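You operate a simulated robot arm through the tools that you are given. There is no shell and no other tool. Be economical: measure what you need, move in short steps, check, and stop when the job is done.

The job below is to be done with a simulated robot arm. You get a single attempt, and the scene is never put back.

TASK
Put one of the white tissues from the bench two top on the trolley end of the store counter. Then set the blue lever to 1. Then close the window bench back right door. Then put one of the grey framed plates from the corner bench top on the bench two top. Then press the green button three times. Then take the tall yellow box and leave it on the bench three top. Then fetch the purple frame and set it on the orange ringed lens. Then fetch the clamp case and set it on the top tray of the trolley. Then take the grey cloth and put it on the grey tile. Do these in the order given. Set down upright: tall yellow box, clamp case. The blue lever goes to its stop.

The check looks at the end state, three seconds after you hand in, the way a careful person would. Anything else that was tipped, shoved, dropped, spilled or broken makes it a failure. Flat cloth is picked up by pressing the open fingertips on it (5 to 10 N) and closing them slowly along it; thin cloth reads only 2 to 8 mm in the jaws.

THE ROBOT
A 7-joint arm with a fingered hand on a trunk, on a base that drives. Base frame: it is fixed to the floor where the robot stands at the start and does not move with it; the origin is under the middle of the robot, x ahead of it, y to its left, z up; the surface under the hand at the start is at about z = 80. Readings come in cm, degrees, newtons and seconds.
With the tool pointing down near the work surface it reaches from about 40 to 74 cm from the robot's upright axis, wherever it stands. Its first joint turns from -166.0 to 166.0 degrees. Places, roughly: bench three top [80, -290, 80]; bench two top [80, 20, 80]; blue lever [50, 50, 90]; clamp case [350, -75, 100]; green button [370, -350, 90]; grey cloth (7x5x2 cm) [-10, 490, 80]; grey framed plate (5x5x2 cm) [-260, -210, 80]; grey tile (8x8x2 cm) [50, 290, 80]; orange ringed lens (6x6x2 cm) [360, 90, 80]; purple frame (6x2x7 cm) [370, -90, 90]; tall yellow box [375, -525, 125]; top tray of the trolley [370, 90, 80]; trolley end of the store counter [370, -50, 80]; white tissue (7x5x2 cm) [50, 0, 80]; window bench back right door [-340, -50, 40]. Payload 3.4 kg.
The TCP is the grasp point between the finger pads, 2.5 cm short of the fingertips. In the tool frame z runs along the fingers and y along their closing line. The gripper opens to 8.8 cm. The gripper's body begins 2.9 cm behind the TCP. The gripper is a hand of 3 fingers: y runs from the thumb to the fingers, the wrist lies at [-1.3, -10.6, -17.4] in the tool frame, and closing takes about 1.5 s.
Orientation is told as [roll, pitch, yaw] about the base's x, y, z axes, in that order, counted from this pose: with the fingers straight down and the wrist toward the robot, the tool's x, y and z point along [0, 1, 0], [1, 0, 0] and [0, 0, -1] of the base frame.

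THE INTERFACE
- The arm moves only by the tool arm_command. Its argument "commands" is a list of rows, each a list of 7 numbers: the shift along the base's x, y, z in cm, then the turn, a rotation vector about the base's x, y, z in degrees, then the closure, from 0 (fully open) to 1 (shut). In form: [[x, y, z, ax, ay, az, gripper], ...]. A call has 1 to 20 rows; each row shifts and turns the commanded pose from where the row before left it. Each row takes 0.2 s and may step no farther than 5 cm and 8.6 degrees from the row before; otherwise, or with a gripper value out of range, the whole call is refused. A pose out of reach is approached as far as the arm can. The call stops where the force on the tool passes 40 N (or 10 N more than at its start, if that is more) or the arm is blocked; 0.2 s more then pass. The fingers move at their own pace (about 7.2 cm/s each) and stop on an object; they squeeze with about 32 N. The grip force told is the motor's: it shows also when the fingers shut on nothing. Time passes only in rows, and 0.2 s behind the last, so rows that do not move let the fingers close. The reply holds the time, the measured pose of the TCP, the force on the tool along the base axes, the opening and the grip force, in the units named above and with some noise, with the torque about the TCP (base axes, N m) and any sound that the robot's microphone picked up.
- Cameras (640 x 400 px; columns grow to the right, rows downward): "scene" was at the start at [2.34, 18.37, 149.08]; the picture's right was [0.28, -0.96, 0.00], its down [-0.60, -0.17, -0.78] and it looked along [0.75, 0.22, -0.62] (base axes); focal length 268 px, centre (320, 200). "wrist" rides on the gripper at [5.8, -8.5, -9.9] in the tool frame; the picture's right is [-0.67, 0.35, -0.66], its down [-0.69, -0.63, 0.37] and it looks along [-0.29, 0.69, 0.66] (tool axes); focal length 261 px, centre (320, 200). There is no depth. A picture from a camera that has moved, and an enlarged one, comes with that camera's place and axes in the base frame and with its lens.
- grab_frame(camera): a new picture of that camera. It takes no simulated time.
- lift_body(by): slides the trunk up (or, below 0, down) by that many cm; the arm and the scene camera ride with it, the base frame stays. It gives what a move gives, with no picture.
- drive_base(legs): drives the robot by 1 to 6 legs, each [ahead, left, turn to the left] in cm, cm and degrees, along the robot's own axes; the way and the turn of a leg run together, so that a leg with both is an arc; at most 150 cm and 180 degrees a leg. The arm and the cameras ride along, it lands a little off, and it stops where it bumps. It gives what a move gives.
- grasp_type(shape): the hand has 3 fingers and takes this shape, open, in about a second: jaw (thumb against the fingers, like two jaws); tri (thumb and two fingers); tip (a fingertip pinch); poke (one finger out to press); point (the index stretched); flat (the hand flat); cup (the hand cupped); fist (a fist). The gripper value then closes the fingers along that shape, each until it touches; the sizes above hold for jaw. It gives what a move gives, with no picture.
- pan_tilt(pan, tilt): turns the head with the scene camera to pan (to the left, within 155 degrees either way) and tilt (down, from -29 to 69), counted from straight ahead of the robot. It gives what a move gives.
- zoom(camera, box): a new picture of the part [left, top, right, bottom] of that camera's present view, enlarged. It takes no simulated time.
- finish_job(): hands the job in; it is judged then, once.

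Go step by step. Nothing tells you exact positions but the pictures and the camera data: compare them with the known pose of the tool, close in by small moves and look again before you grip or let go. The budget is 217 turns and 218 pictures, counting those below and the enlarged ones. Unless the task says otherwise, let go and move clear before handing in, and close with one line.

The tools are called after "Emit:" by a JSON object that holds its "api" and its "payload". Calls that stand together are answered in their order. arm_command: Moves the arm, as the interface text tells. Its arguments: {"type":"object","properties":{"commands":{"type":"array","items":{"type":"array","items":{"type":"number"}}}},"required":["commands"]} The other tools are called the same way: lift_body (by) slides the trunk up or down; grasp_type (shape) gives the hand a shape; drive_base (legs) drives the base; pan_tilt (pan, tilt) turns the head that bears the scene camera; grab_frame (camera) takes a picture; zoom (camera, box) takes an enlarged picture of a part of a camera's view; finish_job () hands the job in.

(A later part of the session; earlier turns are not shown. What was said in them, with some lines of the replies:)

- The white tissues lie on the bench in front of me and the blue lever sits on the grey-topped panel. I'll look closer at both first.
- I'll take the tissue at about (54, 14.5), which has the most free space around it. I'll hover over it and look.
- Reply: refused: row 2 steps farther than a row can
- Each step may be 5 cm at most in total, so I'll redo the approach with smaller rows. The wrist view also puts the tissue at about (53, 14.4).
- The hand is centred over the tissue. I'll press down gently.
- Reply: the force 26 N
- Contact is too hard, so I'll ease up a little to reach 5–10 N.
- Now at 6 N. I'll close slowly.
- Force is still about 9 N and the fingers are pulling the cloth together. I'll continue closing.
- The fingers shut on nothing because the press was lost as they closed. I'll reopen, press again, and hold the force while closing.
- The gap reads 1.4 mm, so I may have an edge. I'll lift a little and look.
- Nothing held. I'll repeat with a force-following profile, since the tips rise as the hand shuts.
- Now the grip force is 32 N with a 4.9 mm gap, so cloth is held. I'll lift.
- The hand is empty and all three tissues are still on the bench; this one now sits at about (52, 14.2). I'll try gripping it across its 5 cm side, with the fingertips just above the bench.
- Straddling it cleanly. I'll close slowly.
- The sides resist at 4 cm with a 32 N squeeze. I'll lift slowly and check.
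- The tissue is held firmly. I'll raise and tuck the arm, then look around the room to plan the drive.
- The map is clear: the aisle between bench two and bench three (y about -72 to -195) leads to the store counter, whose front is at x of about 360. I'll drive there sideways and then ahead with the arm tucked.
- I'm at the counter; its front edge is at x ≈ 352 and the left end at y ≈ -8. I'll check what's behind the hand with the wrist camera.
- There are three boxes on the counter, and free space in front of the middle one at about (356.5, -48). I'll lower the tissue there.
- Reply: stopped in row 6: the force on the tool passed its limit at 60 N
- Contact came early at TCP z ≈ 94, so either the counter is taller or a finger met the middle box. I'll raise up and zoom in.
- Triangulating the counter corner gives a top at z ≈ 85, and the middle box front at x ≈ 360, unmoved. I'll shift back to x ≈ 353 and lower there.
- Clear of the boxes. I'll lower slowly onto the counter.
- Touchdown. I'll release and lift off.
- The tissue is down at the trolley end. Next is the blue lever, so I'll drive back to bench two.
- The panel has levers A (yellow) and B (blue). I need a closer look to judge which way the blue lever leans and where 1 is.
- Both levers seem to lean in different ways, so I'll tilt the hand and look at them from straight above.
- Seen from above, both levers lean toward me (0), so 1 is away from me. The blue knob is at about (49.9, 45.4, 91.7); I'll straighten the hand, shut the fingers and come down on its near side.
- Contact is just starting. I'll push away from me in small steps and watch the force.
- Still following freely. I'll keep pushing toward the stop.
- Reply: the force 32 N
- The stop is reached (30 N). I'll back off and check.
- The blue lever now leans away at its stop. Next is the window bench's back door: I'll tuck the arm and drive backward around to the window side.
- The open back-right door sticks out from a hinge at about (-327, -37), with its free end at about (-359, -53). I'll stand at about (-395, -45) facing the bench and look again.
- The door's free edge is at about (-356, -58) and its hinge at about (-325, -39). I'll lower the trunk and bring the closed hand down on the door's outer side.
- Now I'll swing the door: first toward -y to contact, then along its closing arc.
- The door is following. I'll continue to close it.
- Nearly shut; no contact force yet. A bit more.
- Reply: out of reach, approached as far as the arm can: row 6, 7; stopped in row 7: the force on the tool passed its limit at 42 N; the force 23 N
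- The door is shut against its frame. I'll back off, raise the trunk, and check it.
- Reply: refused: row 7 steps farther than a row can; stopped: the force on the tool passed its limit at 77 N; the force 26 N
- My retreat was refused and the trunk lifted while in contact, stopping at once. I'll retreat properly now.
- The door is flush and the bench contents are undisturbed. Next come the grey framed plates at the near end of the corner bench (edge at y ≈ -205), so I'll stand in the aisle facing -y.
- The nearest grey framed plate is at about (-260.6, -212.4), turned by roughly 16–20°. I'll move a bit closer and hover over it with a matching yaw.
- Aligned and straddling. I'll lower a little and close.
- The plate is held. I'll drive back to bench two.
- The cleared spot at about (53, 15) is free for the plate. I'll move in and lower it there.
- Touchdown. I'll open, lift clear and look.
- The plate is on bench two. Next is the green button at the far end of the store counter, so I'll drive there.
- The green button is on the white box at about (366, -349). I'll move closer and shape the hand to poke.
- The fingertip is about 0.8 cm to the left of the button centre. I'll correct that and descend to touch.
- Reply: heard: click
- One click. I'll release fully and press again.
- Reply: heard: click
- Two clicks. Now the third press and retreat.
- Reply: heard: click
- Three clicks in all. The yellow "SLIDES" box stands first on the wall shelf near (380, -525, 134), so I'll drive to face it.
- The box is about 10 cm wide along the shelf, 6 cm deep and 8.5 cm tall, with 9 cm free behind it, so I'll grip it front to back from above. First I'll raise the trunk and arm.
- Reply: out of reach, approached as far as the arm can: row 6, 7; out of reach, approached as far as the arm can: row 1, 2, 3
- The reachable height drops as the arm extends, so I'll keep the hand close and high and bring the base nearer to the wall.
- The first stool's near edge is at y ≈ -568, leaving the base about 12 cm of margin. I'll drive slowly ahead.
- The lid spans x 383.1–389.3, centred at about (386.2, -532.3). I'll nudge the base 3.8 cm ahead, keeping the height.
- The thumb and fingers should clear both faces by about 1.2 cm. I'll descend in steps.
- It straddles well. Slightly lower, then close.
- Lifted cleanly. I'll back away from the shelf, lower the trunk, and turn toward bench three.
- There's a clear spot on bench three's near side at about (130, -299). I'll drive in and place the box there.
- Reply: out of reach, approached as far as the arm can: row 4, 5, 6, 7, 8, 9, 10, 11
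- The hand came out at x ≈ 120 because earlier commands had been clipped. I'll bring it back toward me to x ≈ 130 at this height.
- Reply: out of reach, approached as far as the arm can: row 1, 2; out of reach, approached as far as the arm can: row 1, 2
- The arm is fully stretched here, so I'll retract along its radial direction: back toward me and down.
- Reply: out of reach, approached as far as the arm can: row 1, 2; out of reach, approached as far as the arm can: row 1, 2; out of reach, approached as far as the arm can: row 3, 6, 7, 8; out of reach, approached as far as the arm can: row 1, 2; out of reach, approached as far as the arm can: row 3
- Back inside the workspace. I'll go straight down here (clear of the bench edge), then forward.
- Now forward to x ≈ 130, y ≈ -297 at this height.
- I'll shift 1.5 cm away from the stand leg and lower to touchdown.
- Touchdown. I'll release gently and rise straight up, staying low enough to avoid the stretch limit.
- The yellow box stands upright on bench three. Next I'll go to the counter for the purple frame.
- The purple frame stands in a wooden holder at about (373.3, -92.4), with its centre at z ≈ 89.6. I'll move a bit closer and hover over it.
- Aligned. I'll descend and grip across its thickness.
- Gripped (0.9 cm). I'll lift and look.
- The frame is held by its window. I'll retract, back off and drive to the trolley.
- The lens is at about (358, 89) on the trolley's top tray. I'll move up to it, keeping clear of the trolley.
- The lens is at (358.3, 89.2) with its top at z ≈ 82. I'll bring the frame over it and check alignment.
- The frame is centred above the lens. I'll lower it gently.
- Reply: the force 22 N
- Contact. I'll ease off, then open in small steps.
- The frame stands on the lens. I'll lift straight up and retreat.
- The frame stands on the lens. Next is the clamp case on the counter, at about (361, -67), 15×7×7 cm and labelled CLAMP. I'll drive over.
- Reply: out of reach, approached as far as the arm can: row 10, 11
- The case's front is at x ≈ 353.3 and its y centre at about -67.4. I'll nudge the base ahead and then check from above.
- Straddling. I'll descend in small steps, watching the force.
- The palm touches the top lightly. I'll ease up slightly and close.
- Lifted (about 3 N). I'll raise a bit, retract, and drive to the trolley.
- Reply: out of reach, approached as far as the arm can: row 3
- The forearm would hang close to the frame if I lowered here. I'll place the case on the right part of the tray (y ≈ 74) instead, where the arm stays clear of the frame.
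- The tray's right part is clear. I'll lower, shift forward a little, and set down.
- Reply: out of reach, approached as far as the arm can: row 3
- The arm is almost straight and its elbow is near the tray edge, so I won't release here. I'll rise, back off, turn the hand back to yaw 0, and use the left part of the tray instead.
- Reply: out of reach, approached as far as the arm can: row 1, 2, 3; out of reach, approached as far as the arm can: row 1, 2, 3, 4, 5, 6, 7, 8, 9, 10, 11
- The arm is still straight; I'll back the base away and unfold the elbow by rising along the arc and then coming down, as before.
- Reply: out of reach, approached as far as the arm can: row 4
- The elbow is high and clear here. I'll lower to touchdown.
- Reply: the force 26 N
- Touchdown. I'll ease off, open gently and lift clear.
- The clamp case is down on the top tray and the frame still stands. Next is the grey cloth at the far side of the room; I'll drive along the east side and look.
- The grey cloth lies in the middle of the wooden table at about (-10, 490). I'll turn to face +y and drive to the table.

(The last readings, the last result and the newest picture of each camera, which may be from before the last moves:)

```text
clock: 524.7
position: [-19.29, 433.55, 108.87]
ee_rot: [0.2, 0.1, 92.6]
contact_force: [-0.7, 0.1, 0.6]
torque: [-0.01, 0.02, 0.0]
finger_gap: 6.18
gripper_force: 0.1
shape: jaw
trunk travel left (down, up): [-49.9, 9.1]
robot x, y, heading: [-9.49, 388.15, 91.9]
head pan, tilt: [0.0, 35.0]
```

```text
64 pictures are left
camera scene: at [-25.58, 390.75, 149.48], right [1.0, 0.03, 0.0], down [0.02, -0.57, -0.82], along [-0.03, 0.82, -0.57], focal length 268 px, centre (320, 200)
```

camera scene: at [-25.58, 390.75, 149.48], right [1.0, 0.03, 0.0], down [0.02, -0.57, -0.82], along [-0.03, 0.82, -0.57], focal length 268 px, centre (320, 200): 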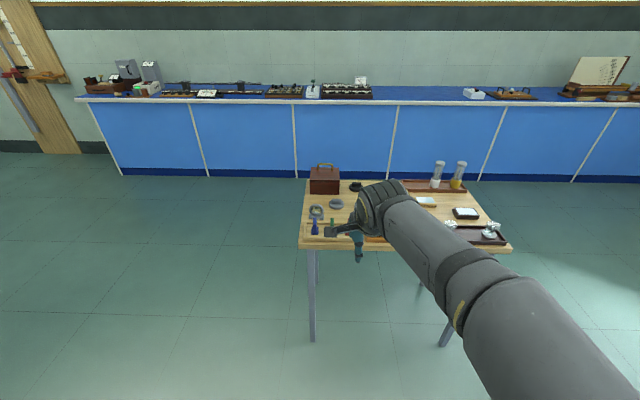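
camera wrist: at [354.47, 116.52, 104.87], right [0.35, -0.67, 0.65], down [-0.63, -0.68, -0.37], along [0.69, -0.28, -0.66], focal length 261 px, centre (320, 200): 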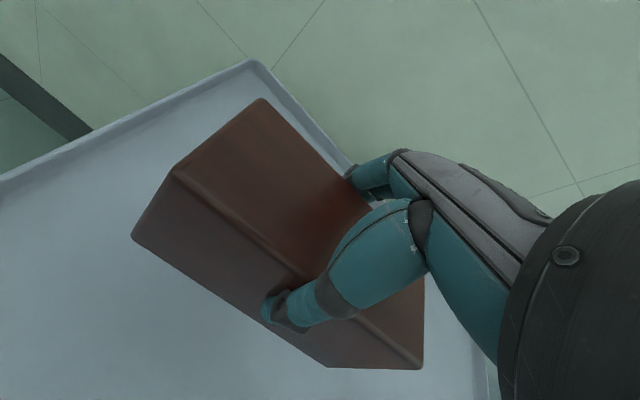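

Emit:
{"api": "drive_base", "payload": {"legs": [[30, 0, -2]]}}

Emit:
{"api": "pan_tilt", "payload": {"pan": 0, "tilt": 50}}

Emit:
{"api": "grab_frame", "payload": {"camera": "scene"}}

Emit:
{"api": "grab_frame", "payload": {"camera": "wrist"}}

```text
clock: 526.8
position: [-17.88, 463.65, 108.86]
ee_rot: [0.2, 0.1, 90.3]
contact_force: [0.1, 0.3, 0.2]
torque: [-0.02, 0.01, -0.01]
finger_gap: 6.2
gripper_force: 0.1
shape: jaw
trunk travel left (down, up): [-49.9, 9.1]
robot x, y, heading: [-10.31, 417.98, 89.5]
head pan, tilt: [0.0, 35.0]
```

```text
clock: 527.5
position: [-17.93, 463.55, 108.96]
ee_rot: [0.2, 0.2, 90.3]
contact_force: [0.3, -0.3, -0.2]
torque: [0.0, 0.02, 0.01]
finger_gap: 6.17
gripper_force: 0.1
shape: jaw
trunk travel left (down, up): [-49.9, 9.1]
robot x, y, heading: [-10.32, 418.46, 90.0]
head pan, tilt: [0.0, 50.0]
```

```text
63 pictures are left
camera scene: at [-25.91, 420.09, 147.31], right [1.0, 0.0, 0.0], down [0.0, -0.77, -0.64], along [0.0, 0.64, -0.77], focal length 268 px, centre (320, 200)
```

scene: 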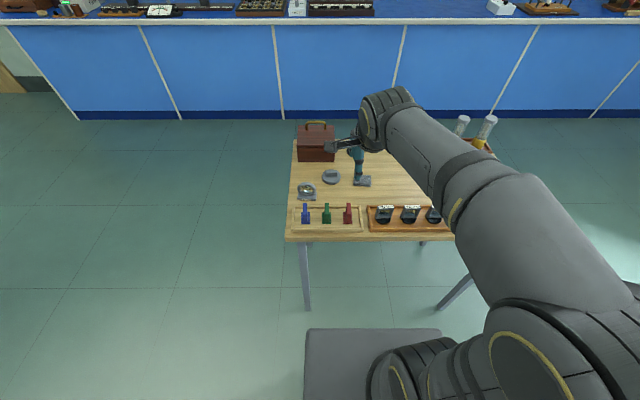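

```text
62 pictures are left
camera wrist: at [-23.77, 455.01, 118.86], right [0.67, 0.35, 0.65], down [0.69, -0.63, -0.37], along [0.28, 0.7, -0.66], focal length 261 px, centre (320, 200)
```

wrist: 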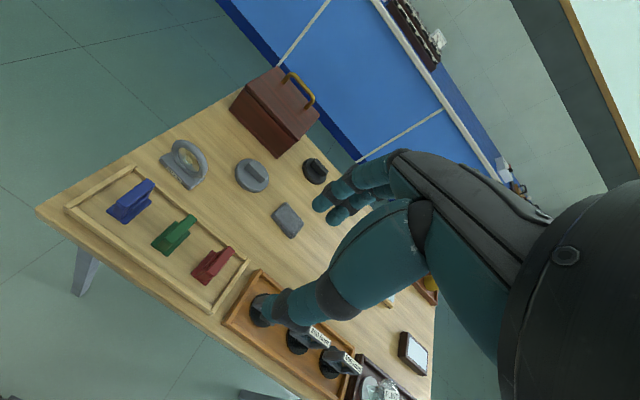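

The cloth is at about (-10, 488.5). I'll hover above it to see its orientation.

Emit:
{"api": "arm_command", "payload": {"commands": [[1.6, 4, 0, 0, 0, 0, 0], [1.6, 4, -1, 0, 0, 0, 0], [1.6, 4, -2, 0, 0, 0, 0], [1.6, 4, -2, 0, 0, 0, 0], [1.6, 4, -2, 0, 0, 0, 0], [0, 4.5, -2, 0, 0, 0, 0], [0, 0, -4, 0, 0, 0, 0], [0, 0, -3, 0, 0, 0, 0], [0, 0, 0, 0, 0, 0, 0]]}}

Emit:
{"api": "grab_frame", "payload": {"camera": "wrist"}}

Emit:
{"api": "grab_frame", "payload": {"camera": "scene"}}

```text
clock: 529.5
position: [-9.9, 488.16, 92.82]
ee_rot: [0.2, 0.1, 90.3]
contact_force: [0.0, 0.3, 0.8]
torque: [-0.01, -0.02, 0.03]
finger_gap: 8.78
gripper_force: 0.0
shape: jaw
trunk travel left (down, up): [-49.9, 9.1]
robot x, y, heading: [-10.48, 418.28, 89.6]
head pan, tilt: [0.0, 50.0]
```

```text
61 pictures are left
camera wrist: at [-15.8, 479.58, 102.86], right [0.67, 0.35, 0.65], down [0.69, -0.63, -0.37], along [0.28, 0.69, -0.66], focal length 261 px, centre (320, 200)
```

wrist: 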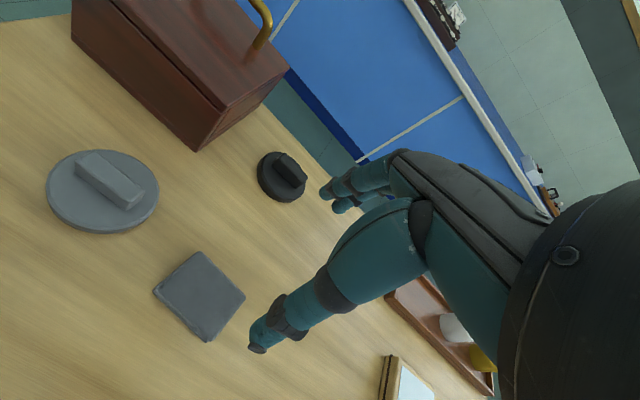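

```text
60 pictures are left
camera scene: at [-25.91, 420.11, 147.3], right [1.0, 0.0, 0.0], down [0.0, -0.77, -0.64], along [0.0, 0.64, -0.77], focal length 268 px, centre (320, 200)
```

scene: 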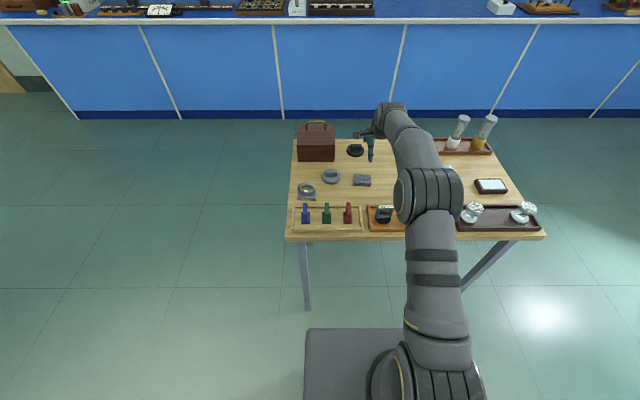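

The cloth lies nearly square-on at about (-10.9, 486.1), 4.6 cm across in y. I'll grip its sides as I did with the tissue, lowering in small steps.

Emit:
{"api": "arm_command", "payload": {"commands": [[-1, -2, -3, 0, 0, 0, 0.2], [0, 0, -3, 0, 0, 0, 0.2], [0, 0, -2, 0, 0, 0, 0.2], [0, 0, -1, 0, 0, 0, 0.2], [0, 0, 0, 0, 0, 0, 0.2]]}}

Emit:
{"api": "grab_frame", "payload": {"camera": "wrist"}}

```text
clock: 530.8
position: [-10.89, 486.18, 83.96]
ee_rot: [0.2, 0.0, 90.3]
contact_force: [0.4, -0.2, -0.8]
torque: [0.01, 0.03, 0.01]
finger_gap: 7.05
gripper_force: 0.0
shape: jaw
trunk travel left (down, up): [-49.9, 9.1]
robot x, y, heading: [-10.37, 418.37, 89.5]
head pan, tilt: [0.0, 50.0]
```

```text
59 pictures are left
camera wrist: at [-16.78, 477.64, 93.88], right [0.67, 0.35, 0.65], down [0.69, -0.63, -0.37], along [0.28, 0.7, -0.66], focal length 261 px, centre (320, 200)
```

wrist: 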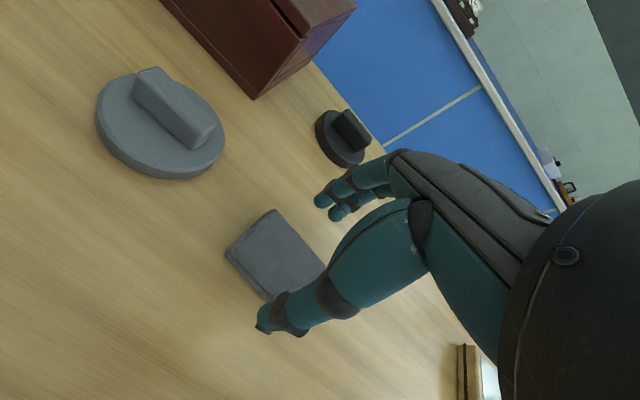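

Emit:
{"api": "arm_command", "payload": {"commands": [[-0.5, -0.2, -0.6, 0, 0, 0, 0.2], [0, 0, -0.5, 0, 0, 0, 0.2], [0, 0, -0.4, 0, 0, 0, 0.2], [0, 0, -0.4, 0, 0, 0, 0.2], [0, 0, 0, 0, 0, 0, 0.2]]}}

```text
clock: 532.0
position: [-11.44, 485.86, 81.9]
ee_rot: [0.2, 0.1, 90.3]
contact_force: [0.1, -0.3, 0.3]
torque: [0.02, -0.04, -0.01]
finger_gap: 7.05
gripper_force: 0.1
shape: jaw
trunk travel left (down, up): [-49.9, 9.1]
robot x, y, heading: [-9.97, 418.28, 89.7]
head pan, tilt: [0.0, 50.0]
```

Emit:
{"api": "arm_command", "payload": {"commands": [[0, 0, -0.4, 0, 0, 0, 0.2], [0, 0, -0.3, 0, 0, 0, 0.2], [0, 0, 0, 0, 0, 0, 0.2]]}}

Emit:
{"api": "grab_frame", "payload": {"camera": "wrist"}}

```text
clock: 532.8
position: [-11.45, 485.86, 81.23]
ee_rot: [0.2, 0.1, 90.3]
contact_force: [-0.5, -0.1, 0.0]
torque: [-0.01, 0.03, 0.0]
finger_gap: 7.05
gripper_force: 0.1
shape: jaw
trunk travel left (down, up): [-49.9, 9.1]
robot x, y, heading: [-10.24, 418.11, 89.7]
head pan, tilt: [0.0, 50.0]
```

```text
58 pictures are left
camera wrist: at [-17.25, 477.29, 91.21], right [0.67, 0.35, 0.65], down [0.69, -0.63, -0.37], along [0.28, 0.7, -0.66], focal length 261 px, centre (320, 200)
```

wrist: 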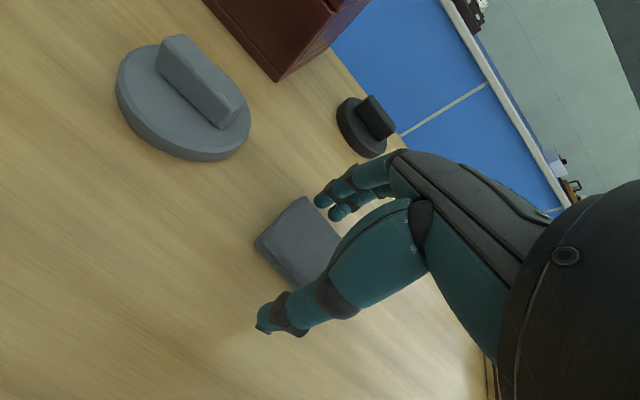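

Emit:
{"api": "arm_command", "payload": {"commands": [[0, 0, -0.3, 0, 0, 0, 0.2], [0, 0, -0.3, 0, 0, 0, 0.2], [0, 0, 0, 0, 0, 0, 0.2]]}}

```text
clock: 533.5
position: [-11.49, 485.99, 80.62]
ee_rot: [0.2, 0.1, 90.3]
contact_force: [0.6, -0.5, -0.5]
torque: [0.03, 0.0, 0.0]
finger_gap: 7.03
gripper_force: 0.0
shape: jaw
trunk travel left (down, up): [-49.9, 9.1]
robot x, y, heading: [-9.76, 418.31, 89.9]
head pan, tilt: [0.0, 50.0]
```

Emit:
{"api": "arm_command", "payload": {"commands": [[0, 0, -0.3, 0, 0, 0, 0.2], [0, 0, -0.3, 0, 0, 0, 0.2], [0, 0, -0.3, 0, 0, 0, 0.2], [0, 0, 0, 0, 0, 0, 0.2]]}}

Emit:
{"api": "zoom", "payload": {"camera": "wrist", "box": [220, 160, 380, 340]}}

```text
clock: 534.6
position: [-11.46, 486.35, 80.45]
ee_rot: [0.2, -0.9, 90.3]
contact_force: [-0.5, -1.7, 12.7]
torque: [0.01, -0.05, -0.02]
finger_gap: 6.93
gripper_force: 0.0
shape: jaw
trunk travel left (down, up): [-49.9, 9.1]
robot x, y, heading: [-10.41, 418.02, 89.8]
head pan, tilt: [0.0, 50.0]
stopped in row 4: the force on the tool passed its limit at 42 N (the readings are from after the stop); the commanded pose is now the measured one
```

```text
2.22 times, centred on (300, 250) of wrist
camera zoom: at [-17.28, 477.51, 90.27], right [0.67, 0.34, 0.66], down [0.69, -0.62, -0.38], along [0.28, 0.71, -0.65], focal length 579 px, centre (364, 89)
```

zoom: 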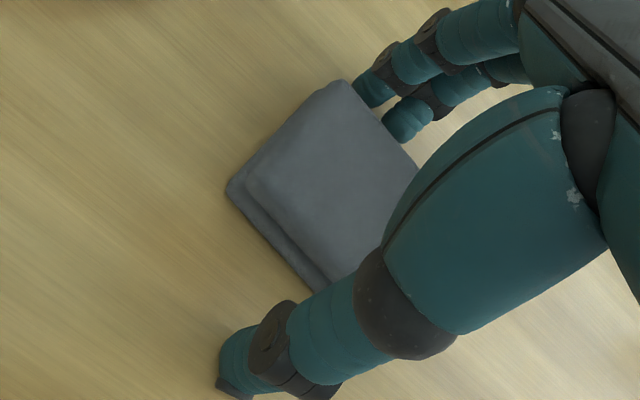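

The fingertips touched the table. I'll raise 0.3 cm and close slowly.

Emit:
{"api": "arm_command", "payload": {"commands": [[0, -0.3, 0.35, -0.9, 0, 0, 0.2], [0, 0, 0, 0, 0, 0, 0.3], [0, 0, 0, 0, 0, 0, 0.4], [0, 0, 0, 0, 0, 0, 0.45], [0, 0, 0, 0, 0, 0, 0.5], [0, 0, 0, 0, 0, 0, 0.55], [0, 0, 0, 0, 0, 0, 0.6], [0, 0, 0, 0, 0, 0, 0.65], [0, 0, 0, 0, 0, 0, 0.65]]}}

Emit:
{"api": "grab_frame", "payload": {"camera": "wrist"}}

```text
clock: 536.6
position: [-11.36, 485.93, 80.61]
ee_rot: [0.3, 0.3, 90.2]
contact_force: [1.5, 2.9, 6.2]
torque: [0.29, 0.04, -0.06]
finger_gap: 4.11
gripper_force: 31.5
shape: jaw
trunk travel left (down, up): [-49.9, 9.1]
robot x, y, heading: [-10.25, 418.11, 89.6]
head pan, tilt: [0.0, 50.0]
```

```text
56 pictures are left
camera wrist: at [-17.23, 477.34, 90.59], right [0.67, 0.36, 0.65], down [0.69, -0.63, -0.37], along [0.28, 0.69, -0.67], focal length 261 px, centre (320, 200)
```

wrist: 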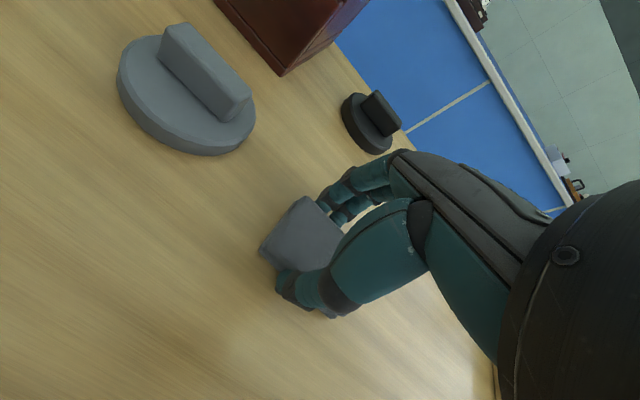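

Gripped at 4.1 cm with 32 N. I'll lift slowly.

Emit:
{"api": "arm_command", "payload": {"commands": [[0, 0, 0, 0, 0, 0, 1], [0, 0, 0.5, 0, 0, 0, 1], [0, 0, 1, 0, 0, 0, 1], [0, 0, 2, 0, 0, 0, 1], [0, 0, 3, 0, 0, 0, 1], [0, 0, 0, 0, 0, 0, 1]]}}

Emit:
{"api": "grab_frame", "payload": {"camera": "wrist"}}

```text
clock: 538.0
position: [-11.42, 485.86, 86.98]
ee_rot: [0.2, 0.4, 90.4]
contact_force: [-1.0, 0.0, -1.7]
torque: [-0.01, 0.01, -0.01]
finger_gap: 4.08
gripper_force: 31.4
shape: jaw
trunk travel left (down, up): [-49.9, 9.1]
robot x, y, heading: [-10.0, 418.04, 89.6]
head pan, tilt: [0.0, 50.0]
```

```text
55 pictures are left
camera wrist: at [-17.25, 477.44, 96.98], right [0.67, 0.36, 0.65], down [0.69, -0.63, -0.36], along [0.28, 0.69, -0.67], focal length 261 px, centre (320, 200)
```

wrist: 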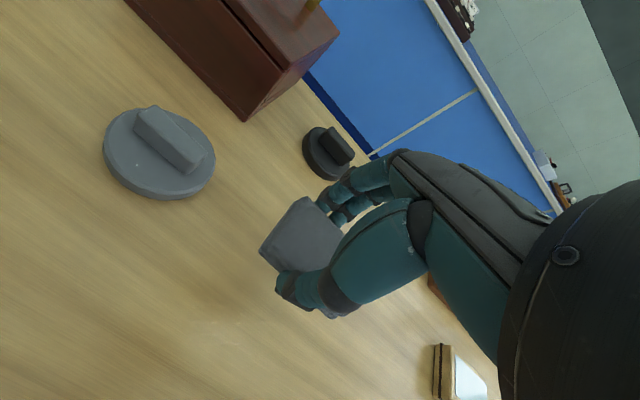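

The cloth is held. I'll raise, retract and drive to the bench with the grey tile.

Emit:
{"api": "arm_command", "payload": {"commands": [[0, 0, 4, 0, 0, 0, 1], [0, 0, 5, 0, 0, 0, 1], [0, -3, 4, 0, 0, 0, 1], [0, -4, 3, 0, 0, 0, 1], [0, -4, 3, 0, 0, 0, 1], [0, -4, 2, 0, 0, 0, 1], [0, -4, 0, 0, 0, 0, 1], [0, -4, 0, 0, 0, 0, 1], [0, 0, 0, 0, 0, 0, 1]]}}

Emit:
{"api": "drive_base", "payload": {"legs": [[-20, 0, 0], [0, 0, -89.6], [-25, 0, 0], [0, -112, 0]]}}

Emit:
{"api": "pan_tilt", "payload": {"pan": 0, "tilt": 40}}

Emit:
{"api": "grab_frame", "payload": {"camera": "scene"}}

```text
clock: 540.0
position: [-11.51, 463.17, 107.79]
ee_rot: [0.3, 0.4, 90.3]
contact_force: [-0.6, 0.2, 0.1]
torque: [0.0, -0.03, 0.02]
finger_gap: 4.06
gripper_force: 31.9
shape: jaw
trunk travel left (down, up): [-49.9, 9.1]
robot x, y, heading: [-10.03, 418.16, 89.9]
head pan, tilt: [0.0, 50.0]
```

```text
clock: 552.2
position: [8.89, 287.11, 107.81]
ee_rot: [0.2, 0.5, -0.2]
contact_force: [0.2, -0.2, -0.1]
torque: [-0.04, 0.02, 0.01]
finger_gap: 4.04
gripper_force: 32.4
shape: jaw
trunk travel left (down, up): [-49.9, 9.1]
robot x, y, heading: [-36.35, 286.39, -0.5]
head pan, tilt: [0.0, 50.0]
```

```text
clock: 552.9
position: [8.89, 287.08, 107.9]
ee_rot: [0.3, 0.4, -0.2]
contact_force: [-0.8, 0.1, -0.1]
torque: [-0.01, -0.03, 0.04]
finger_gap: 4.02
gripper_force: 31.8
shape: jaw
trunk travel left (down, up): [-49.9, 9.1]
robot x, y, heading: [-36.08, 286.41, -0.9]
head pan, tilt: [0.0, 40.0]
```

```text
54 pictures are left
camera scene: at [-33.32, 302.2, 148.71], right [-0.01, -1.0, 0.0], down [-0.64, 0.01, -0.77], along [0.77, -0.01, -0.64], focal length 268 px, centre (320, 200)
```

scene: 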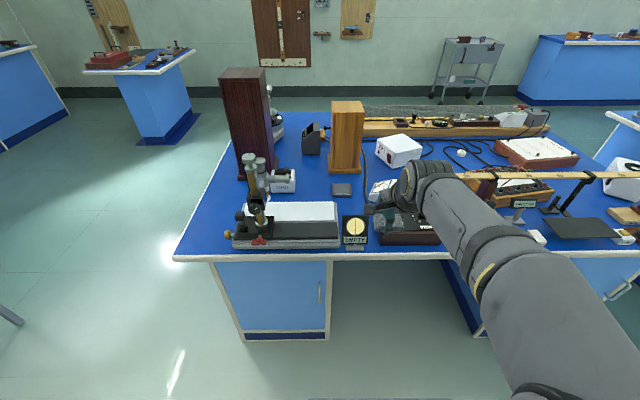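

The grey tile is at about (54, 291.5). I'll move in and look closely.

Emit:
{"api": "drive_base", "payload": {"legs": [[29, 0, 0.7]]}}

Emit:
{"api": "pan_tilt", "payload": {"pan": 0, "tilt": 50}}

Emit:
{"api": "grab_frame", "payload": {"camera": "scene"}}

Emit:
{"api": "grab_frame", "payload": {"camera": "wrist"}}

```text
clock: 555.0
position: [38.32, 287.57, 107.82]
ee_rot: [0.3, 0.4, 0.6]
contact_force: [-0.3, -0.6, 0.1]
torque: [-0.01, 0.03, 0.0]
finger_gap: 4.01
gripper_force: 31.6
shape: jaw
trunk travel left (down, up): [-49.9, 9.1]
robot x, y, heading: [-6.46, 285.82, 0.0]
head pan, tilt: [0.0, 40.0]
```

```text
clock: 555.7
position: [38.42, 287.56, 107.95]
ee_rot: [0.1, 0.4, 0.6]
contact_force: [-0.3, -0.1, -0.2]
torque: [-0.03, 0.02, -0.01]
finger_gap: 4.04
gripper_force: 31.7
shape: jaw
trunk travel left (down, up): [-49.9, 9.1]
robot x, y, heading: [-6.84, 286.19, -0.0]
head pan, tilt: [0.0, 50.0]
```

```text
53 pictures are left
camera scene: at [-4.74, 302.06, 147.31], right [0.0, -1.0, 0.0], down [-0.77, 0.0, -0.64], along [0.64, 0.0, -0.77], focal length 268 px, centre (320, 200)
```

scene: 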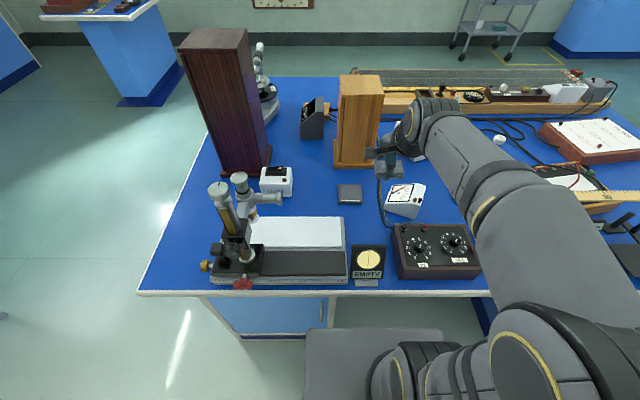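

```text
52 pictures are left
camera wrist: at [29.82, 293.21, 117.86], right [0.36, -0.67, 0.65], down [-0.62, -0.69, -0.36], along [0.69, -0.28, -0.67], focal length 261 px, centre (320, 200)
```

wrist: 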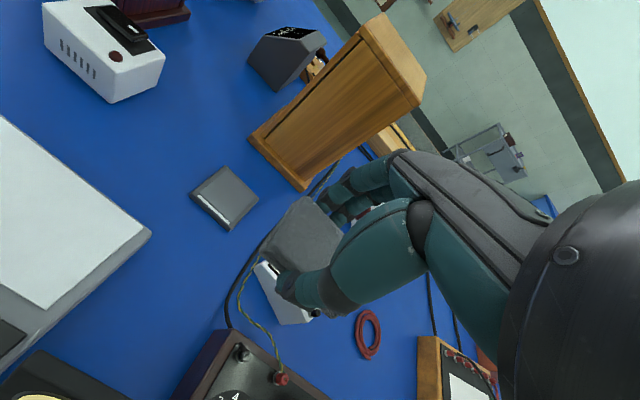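

The tile centre is at about (52.4, 292.4), with its top at z ≈ 82. I'll bring the cloth over it.

Emit:
{"api": "arm_command", "payload": {"commands": [[3.5, 1.2, -2, 0, 0, -0.6, 1], [3.5, 1.2, -2, 0, 0, 0, 1], [3.5, 1.2, -2, 0, 0, 0, 1], [3.5, 1.2, -2, 0, 0, 0, 1], [0, 0, -4, 0, 0, 0, 1], [0, 0, -3, 0, 0, 0, 1], [0, 0, 0, 0, 0, 0, 1]]}}

Emit:
{"api": "grab_frame", "payload": {"camera": "wrist"}}

Emit:
{"api": "zoom", "payload": {"camera": "scene", "box": [290, 130, 430, 240]}}

```text
clock: 557.3
position: [52.26, 292.72, 92.73]
ee_rot: [0.2, 0.4, -0.1]
contact_force: [0.2, -0.4, -0.2]
torque: [-0.01, -0.01, -0.01]
finger_gap: 4.03
gripper_force: 32.6
shape: jaw
trunk travel left (down, up): [-49.9, 9.1]
robot x, y, heading: [-6.37, 286.29, 0.2]
head pan, tilt: [0.0, 50.0]
```

```text
51 pictures are left
camera wrist: at [43.74, 298.28, 102.76], right [0.35, -0.67, 0.65], down [-0.63, -0.68, -0.36], along [0.69, -0.28, -0.67], focal length 261 px, centre (320, 200)
```

wrist: 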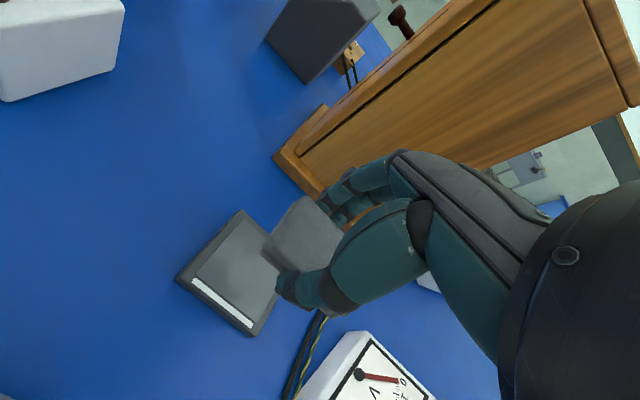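

```text
3.64 times, centred on (360, 185) of scene
camera zoom: at [-4.73, 302.07, 147.3], right [0.0, -1.0, 0.0], down [-0.77, 0.0, -0.64], along [0.64, 0.0, -0.77], focal length 974 px, centre (174, 254)
```

zoom: 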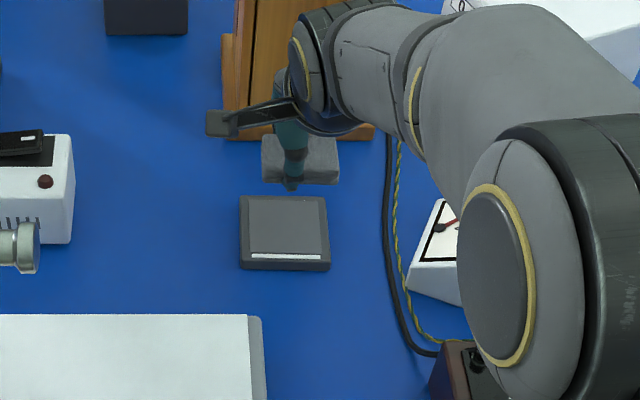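

The tile spans x ≈ 49.6–57 and is centred at about (53.2, 292.2). I'll lower the cloth onto it.

Emit:
{"api": "arm_command", "payload": {"commands": [[0.8, -0.4, -3, 0, 0, 0, 1], [0, 0, -2.5, 0, 0, 0, 1], [0, 0, -1, 0, 0, 0, 1], [0, 0, -0.5, 0, 0, 0, 1], [0, 0, 0, 0, 0, 0, 1]]}}

Emit:
{"api": "grab_frame", "payload": {"camera": "wrist"}}

```text
clock: 558.5
position: [53.28, 291.95, 85.89]
ee_rot: [0.2, 0.3, -0.1]
contact_force: [-0.7, -0.3, 0.0]
torque: [0.02, 0.0, 0.0]
finger_gap: 4.01
gripper_force: 31.8
shape: jaw
trunk travel left (down, up): [-49.9, 9.1]
robot x, y, heading: [-6.5, 285.8, -0.1]
head pan, tilt: [0.0, 50.0]
```

```text
49 pictures are left
camera wrist: at [44.71, 297.7, 95.88], right [0.35, -0.67, 0.65], down [-0.63, -0.68, -0.36], along [0.69, -0.28, -0.67], focal length 261 px, centre (320, 200)
```

wrist: 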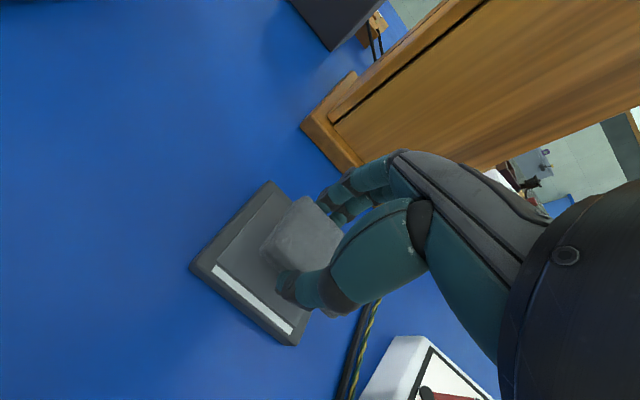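

Emit:
{"api": "arm_command", "payload": {"commands": [[0, 0, -0.5, 0, 0, 0, 1], [0, 0, -0.3, 0, 0, 0, 1], [0, 0, -0.3, 0, 0, 0, 1], [0, 0, 0, 0, 0, 0, 1]]}}

```text
clock: 559.5
position: [53.26, 291.98, 84.71]
ee_rot: [0.2, 0.3, -0.1]
contact_force: [-0.2, 0.3, -0.5]
torque: [0.0, 0.01, 0.02]
finger_gap: 4.03
gripper_force: 32.3
shape: jaw
trunk travel left (down, up): [-49.9, 9.1]
robot x, y, heading: [-6.64, 286.0, 0.2]
head pan, tilt: [0.0, 50.0]
```

Emit:
{"api": "arm_command", "payload": {"commands": [[0, 0, -0.3, 0, 0, 0, 1], [0, 0, -0.2, 0, 0, 0, 1], [0, 0, -0.2, 0, 0, 0, 1], [0, 0, 0, 0, 0, 0, 1]]}}

Emit:
{"api": "grab_frame", "payload": {"camera": "wrist"}}

```text
clock: 560.5
position: [53.37, 291.96, 84.21]
ee_rot: [0.3, 0.2, 0.0]
contact_force: [1.2, -0.2, 8.8]
torque: [0.04, -0.18, -0.03]
finger_gap: 4.03
gripper_force: 31.8
shape: jaw
trunk travel left (down, up): [-49.9, 9.1]
robot x, y, heading: [-6.51, 286.2, 0.0]
head pan, tilt: [0.0, 50.0]
```

```text
48 pictures are left
camera wrist: at [44.67, 297.68, 94.17], right [0.35, -0.67, 0.65], down [-0.63, -0.68, -0.37], along [0.69, -0.28, -0.66], focal length 261 px, centre (320, 200)
```

wrist: 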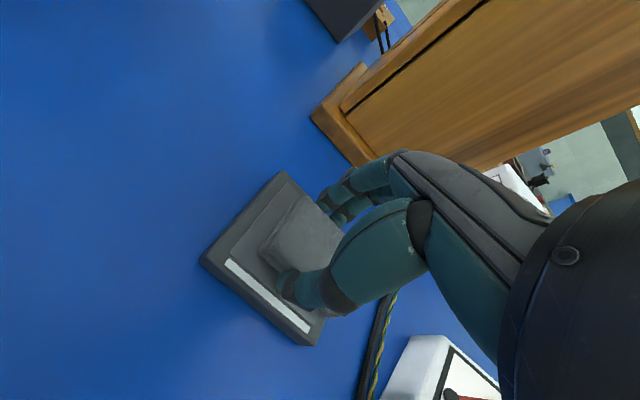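

The cloth rests on the tile (9 N). I'll open slowly and lift clear.

Emit:
{"api": "arm_command", "payload": {"commands": [[0, 0, 0.1, 0, 0, 0, 1], [0, 0, 0, 0, 0, 0, 0.5], [0, 0, 0, 0, 0, 0, 0.42], [0, 0, 0, 0, 0, 0, 0.35], [0, 0, 0, 0, 0, 0, 0.35], [0, 0, 1, 0, 0, 0, 0.35], [0, 0, 3, 0, 0, 0, 0.35], [0, 0, 4, 0, 0, 0, 0.35], [-1, 0, 4, 0, 0, 0, 0.35], [-3, 0, 4, 0, 0, 0, 0.35], [-4, 0, 3, 0, 0, 0, 0.35], [-4, 0, 2, 0, 0, 0, 0.35]]}}

Emit:
{"api": "grab_frame", "payload": {"camera": "scene"}}

Emit:
{"api": "grab_frame", "payload": {"camera": "wrist"}}

```text
clock: 563.1
position: [41.04, 291.98, 105.05]
ee_rot: [0.2, 0.3, 0.0]
contact_force: [0.2, 0.5, 0.1]
torque: [0.01, 0.0, 0.02]
finger_gap: 5.67
gripper_force: 0.1
shape: jaw
trunk travel left (down, up): [-49.9, 9.1]
robot x, y, heading: [-6.58, 286.09, 0.0]
head pan, tilt: [0.0, 50.0]
```

```text
47 pictures are left
camera scene: at [-4.8, 302.06, 147.3], right [0.0, -1.0, 0.0], down [-0.77, 0.0, -0.64], along [0.64, 0.0, -0.77], focal length 268 px, centre (320, 200)
```

scene: 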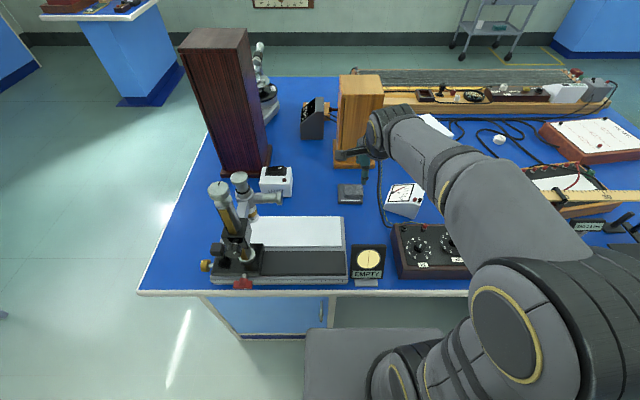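

```text
46 pictures are left
camera wrist: at [32.49, 297.73, 115.04], right [0.35, -0.67, 0.65], down [-0.63, -0.68, -0.36], along [0.69, -0.28, -0.67], focal length 261 px, centre (320, 200)
```

wrist: 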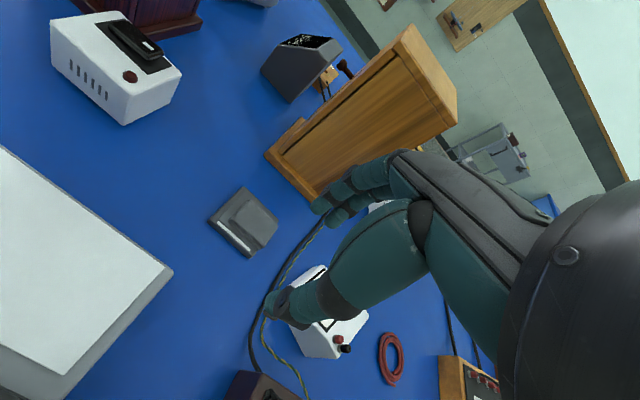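

The cloth lies on the tile. A quick distant check of the trolley before handing in.

Emit:
{"api": "pan_tilt", "payload": {"pan": -28, "tilt": 12}}

Emit:
{"api": "zoom", "payload": {"camera": "scene", "box": [260, 130, 420, 230]}}

Emit:
{"api": "zoom", "payload": {"camera": "wrist", "box": [190, 170, 300, 270]}}

```text
clock: 564.1
position: [41.18, 292.11, 104.97]
ee_rot: [0.2, 0.3, 0.0]
contact_force: [0.0, 0.1, 0.5]
torque: [-0.01, 0.02, 0.02]
finger_gap: 5.71
gripper_force: 0.1
shape: jaw
trunk travel left (down, up): [-49.9, 9.1]
robot x, y, heading: [-6.82, 286.27, -0.0]
head pan, tilt: [-28.0, 12.0]
```

```text
4.00 times, centred on (340, 180) of scene
camera zoom: at [-4.21, 297.69, 153.16], right [-0.47, -0.88, 0.0], down [-0.18, 0.1, -0.98], along [0.86, -0.46, -0.21], focal length 1071 px, centre (240, 280)
```

zoom: 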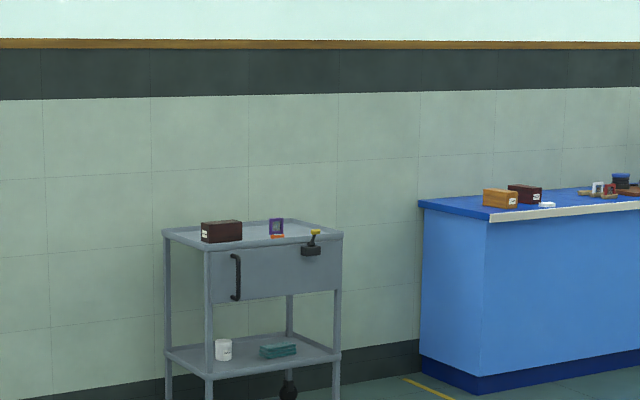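

```text
4.00 times, centred on (245, 220) of wrist
camera zoom: at [32.6, 297.74, 115.0], right [0.35, -0.67, 0.65], down [-0.63, -0.68, -0.36], along [0.69, -0.28, -0.67], focal length 1043 px, centre (620, 120)
```

zoom: 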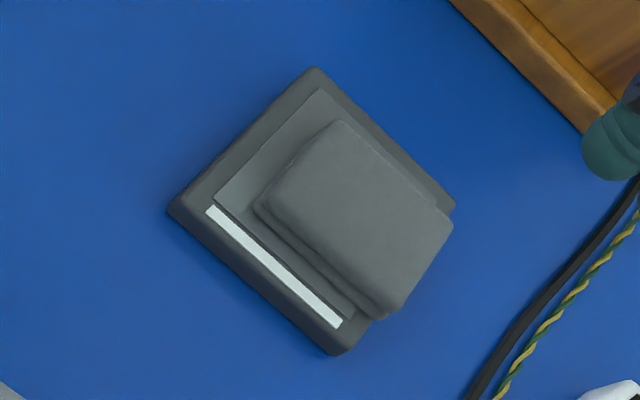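

The frame stands on the lens, the case is upright on the tray, and the cloth rests on the tile. The arm is clear, so I'm handing in.

Emit:
{"api": "finish_job", "payload": {}}

```text
The job is handed in.
```

All nine steps were done in the order given and the job is handed in; I rechecked the trolley, the counter's trolley end and the grey tile just before handing in, and the rest when I finished each step.
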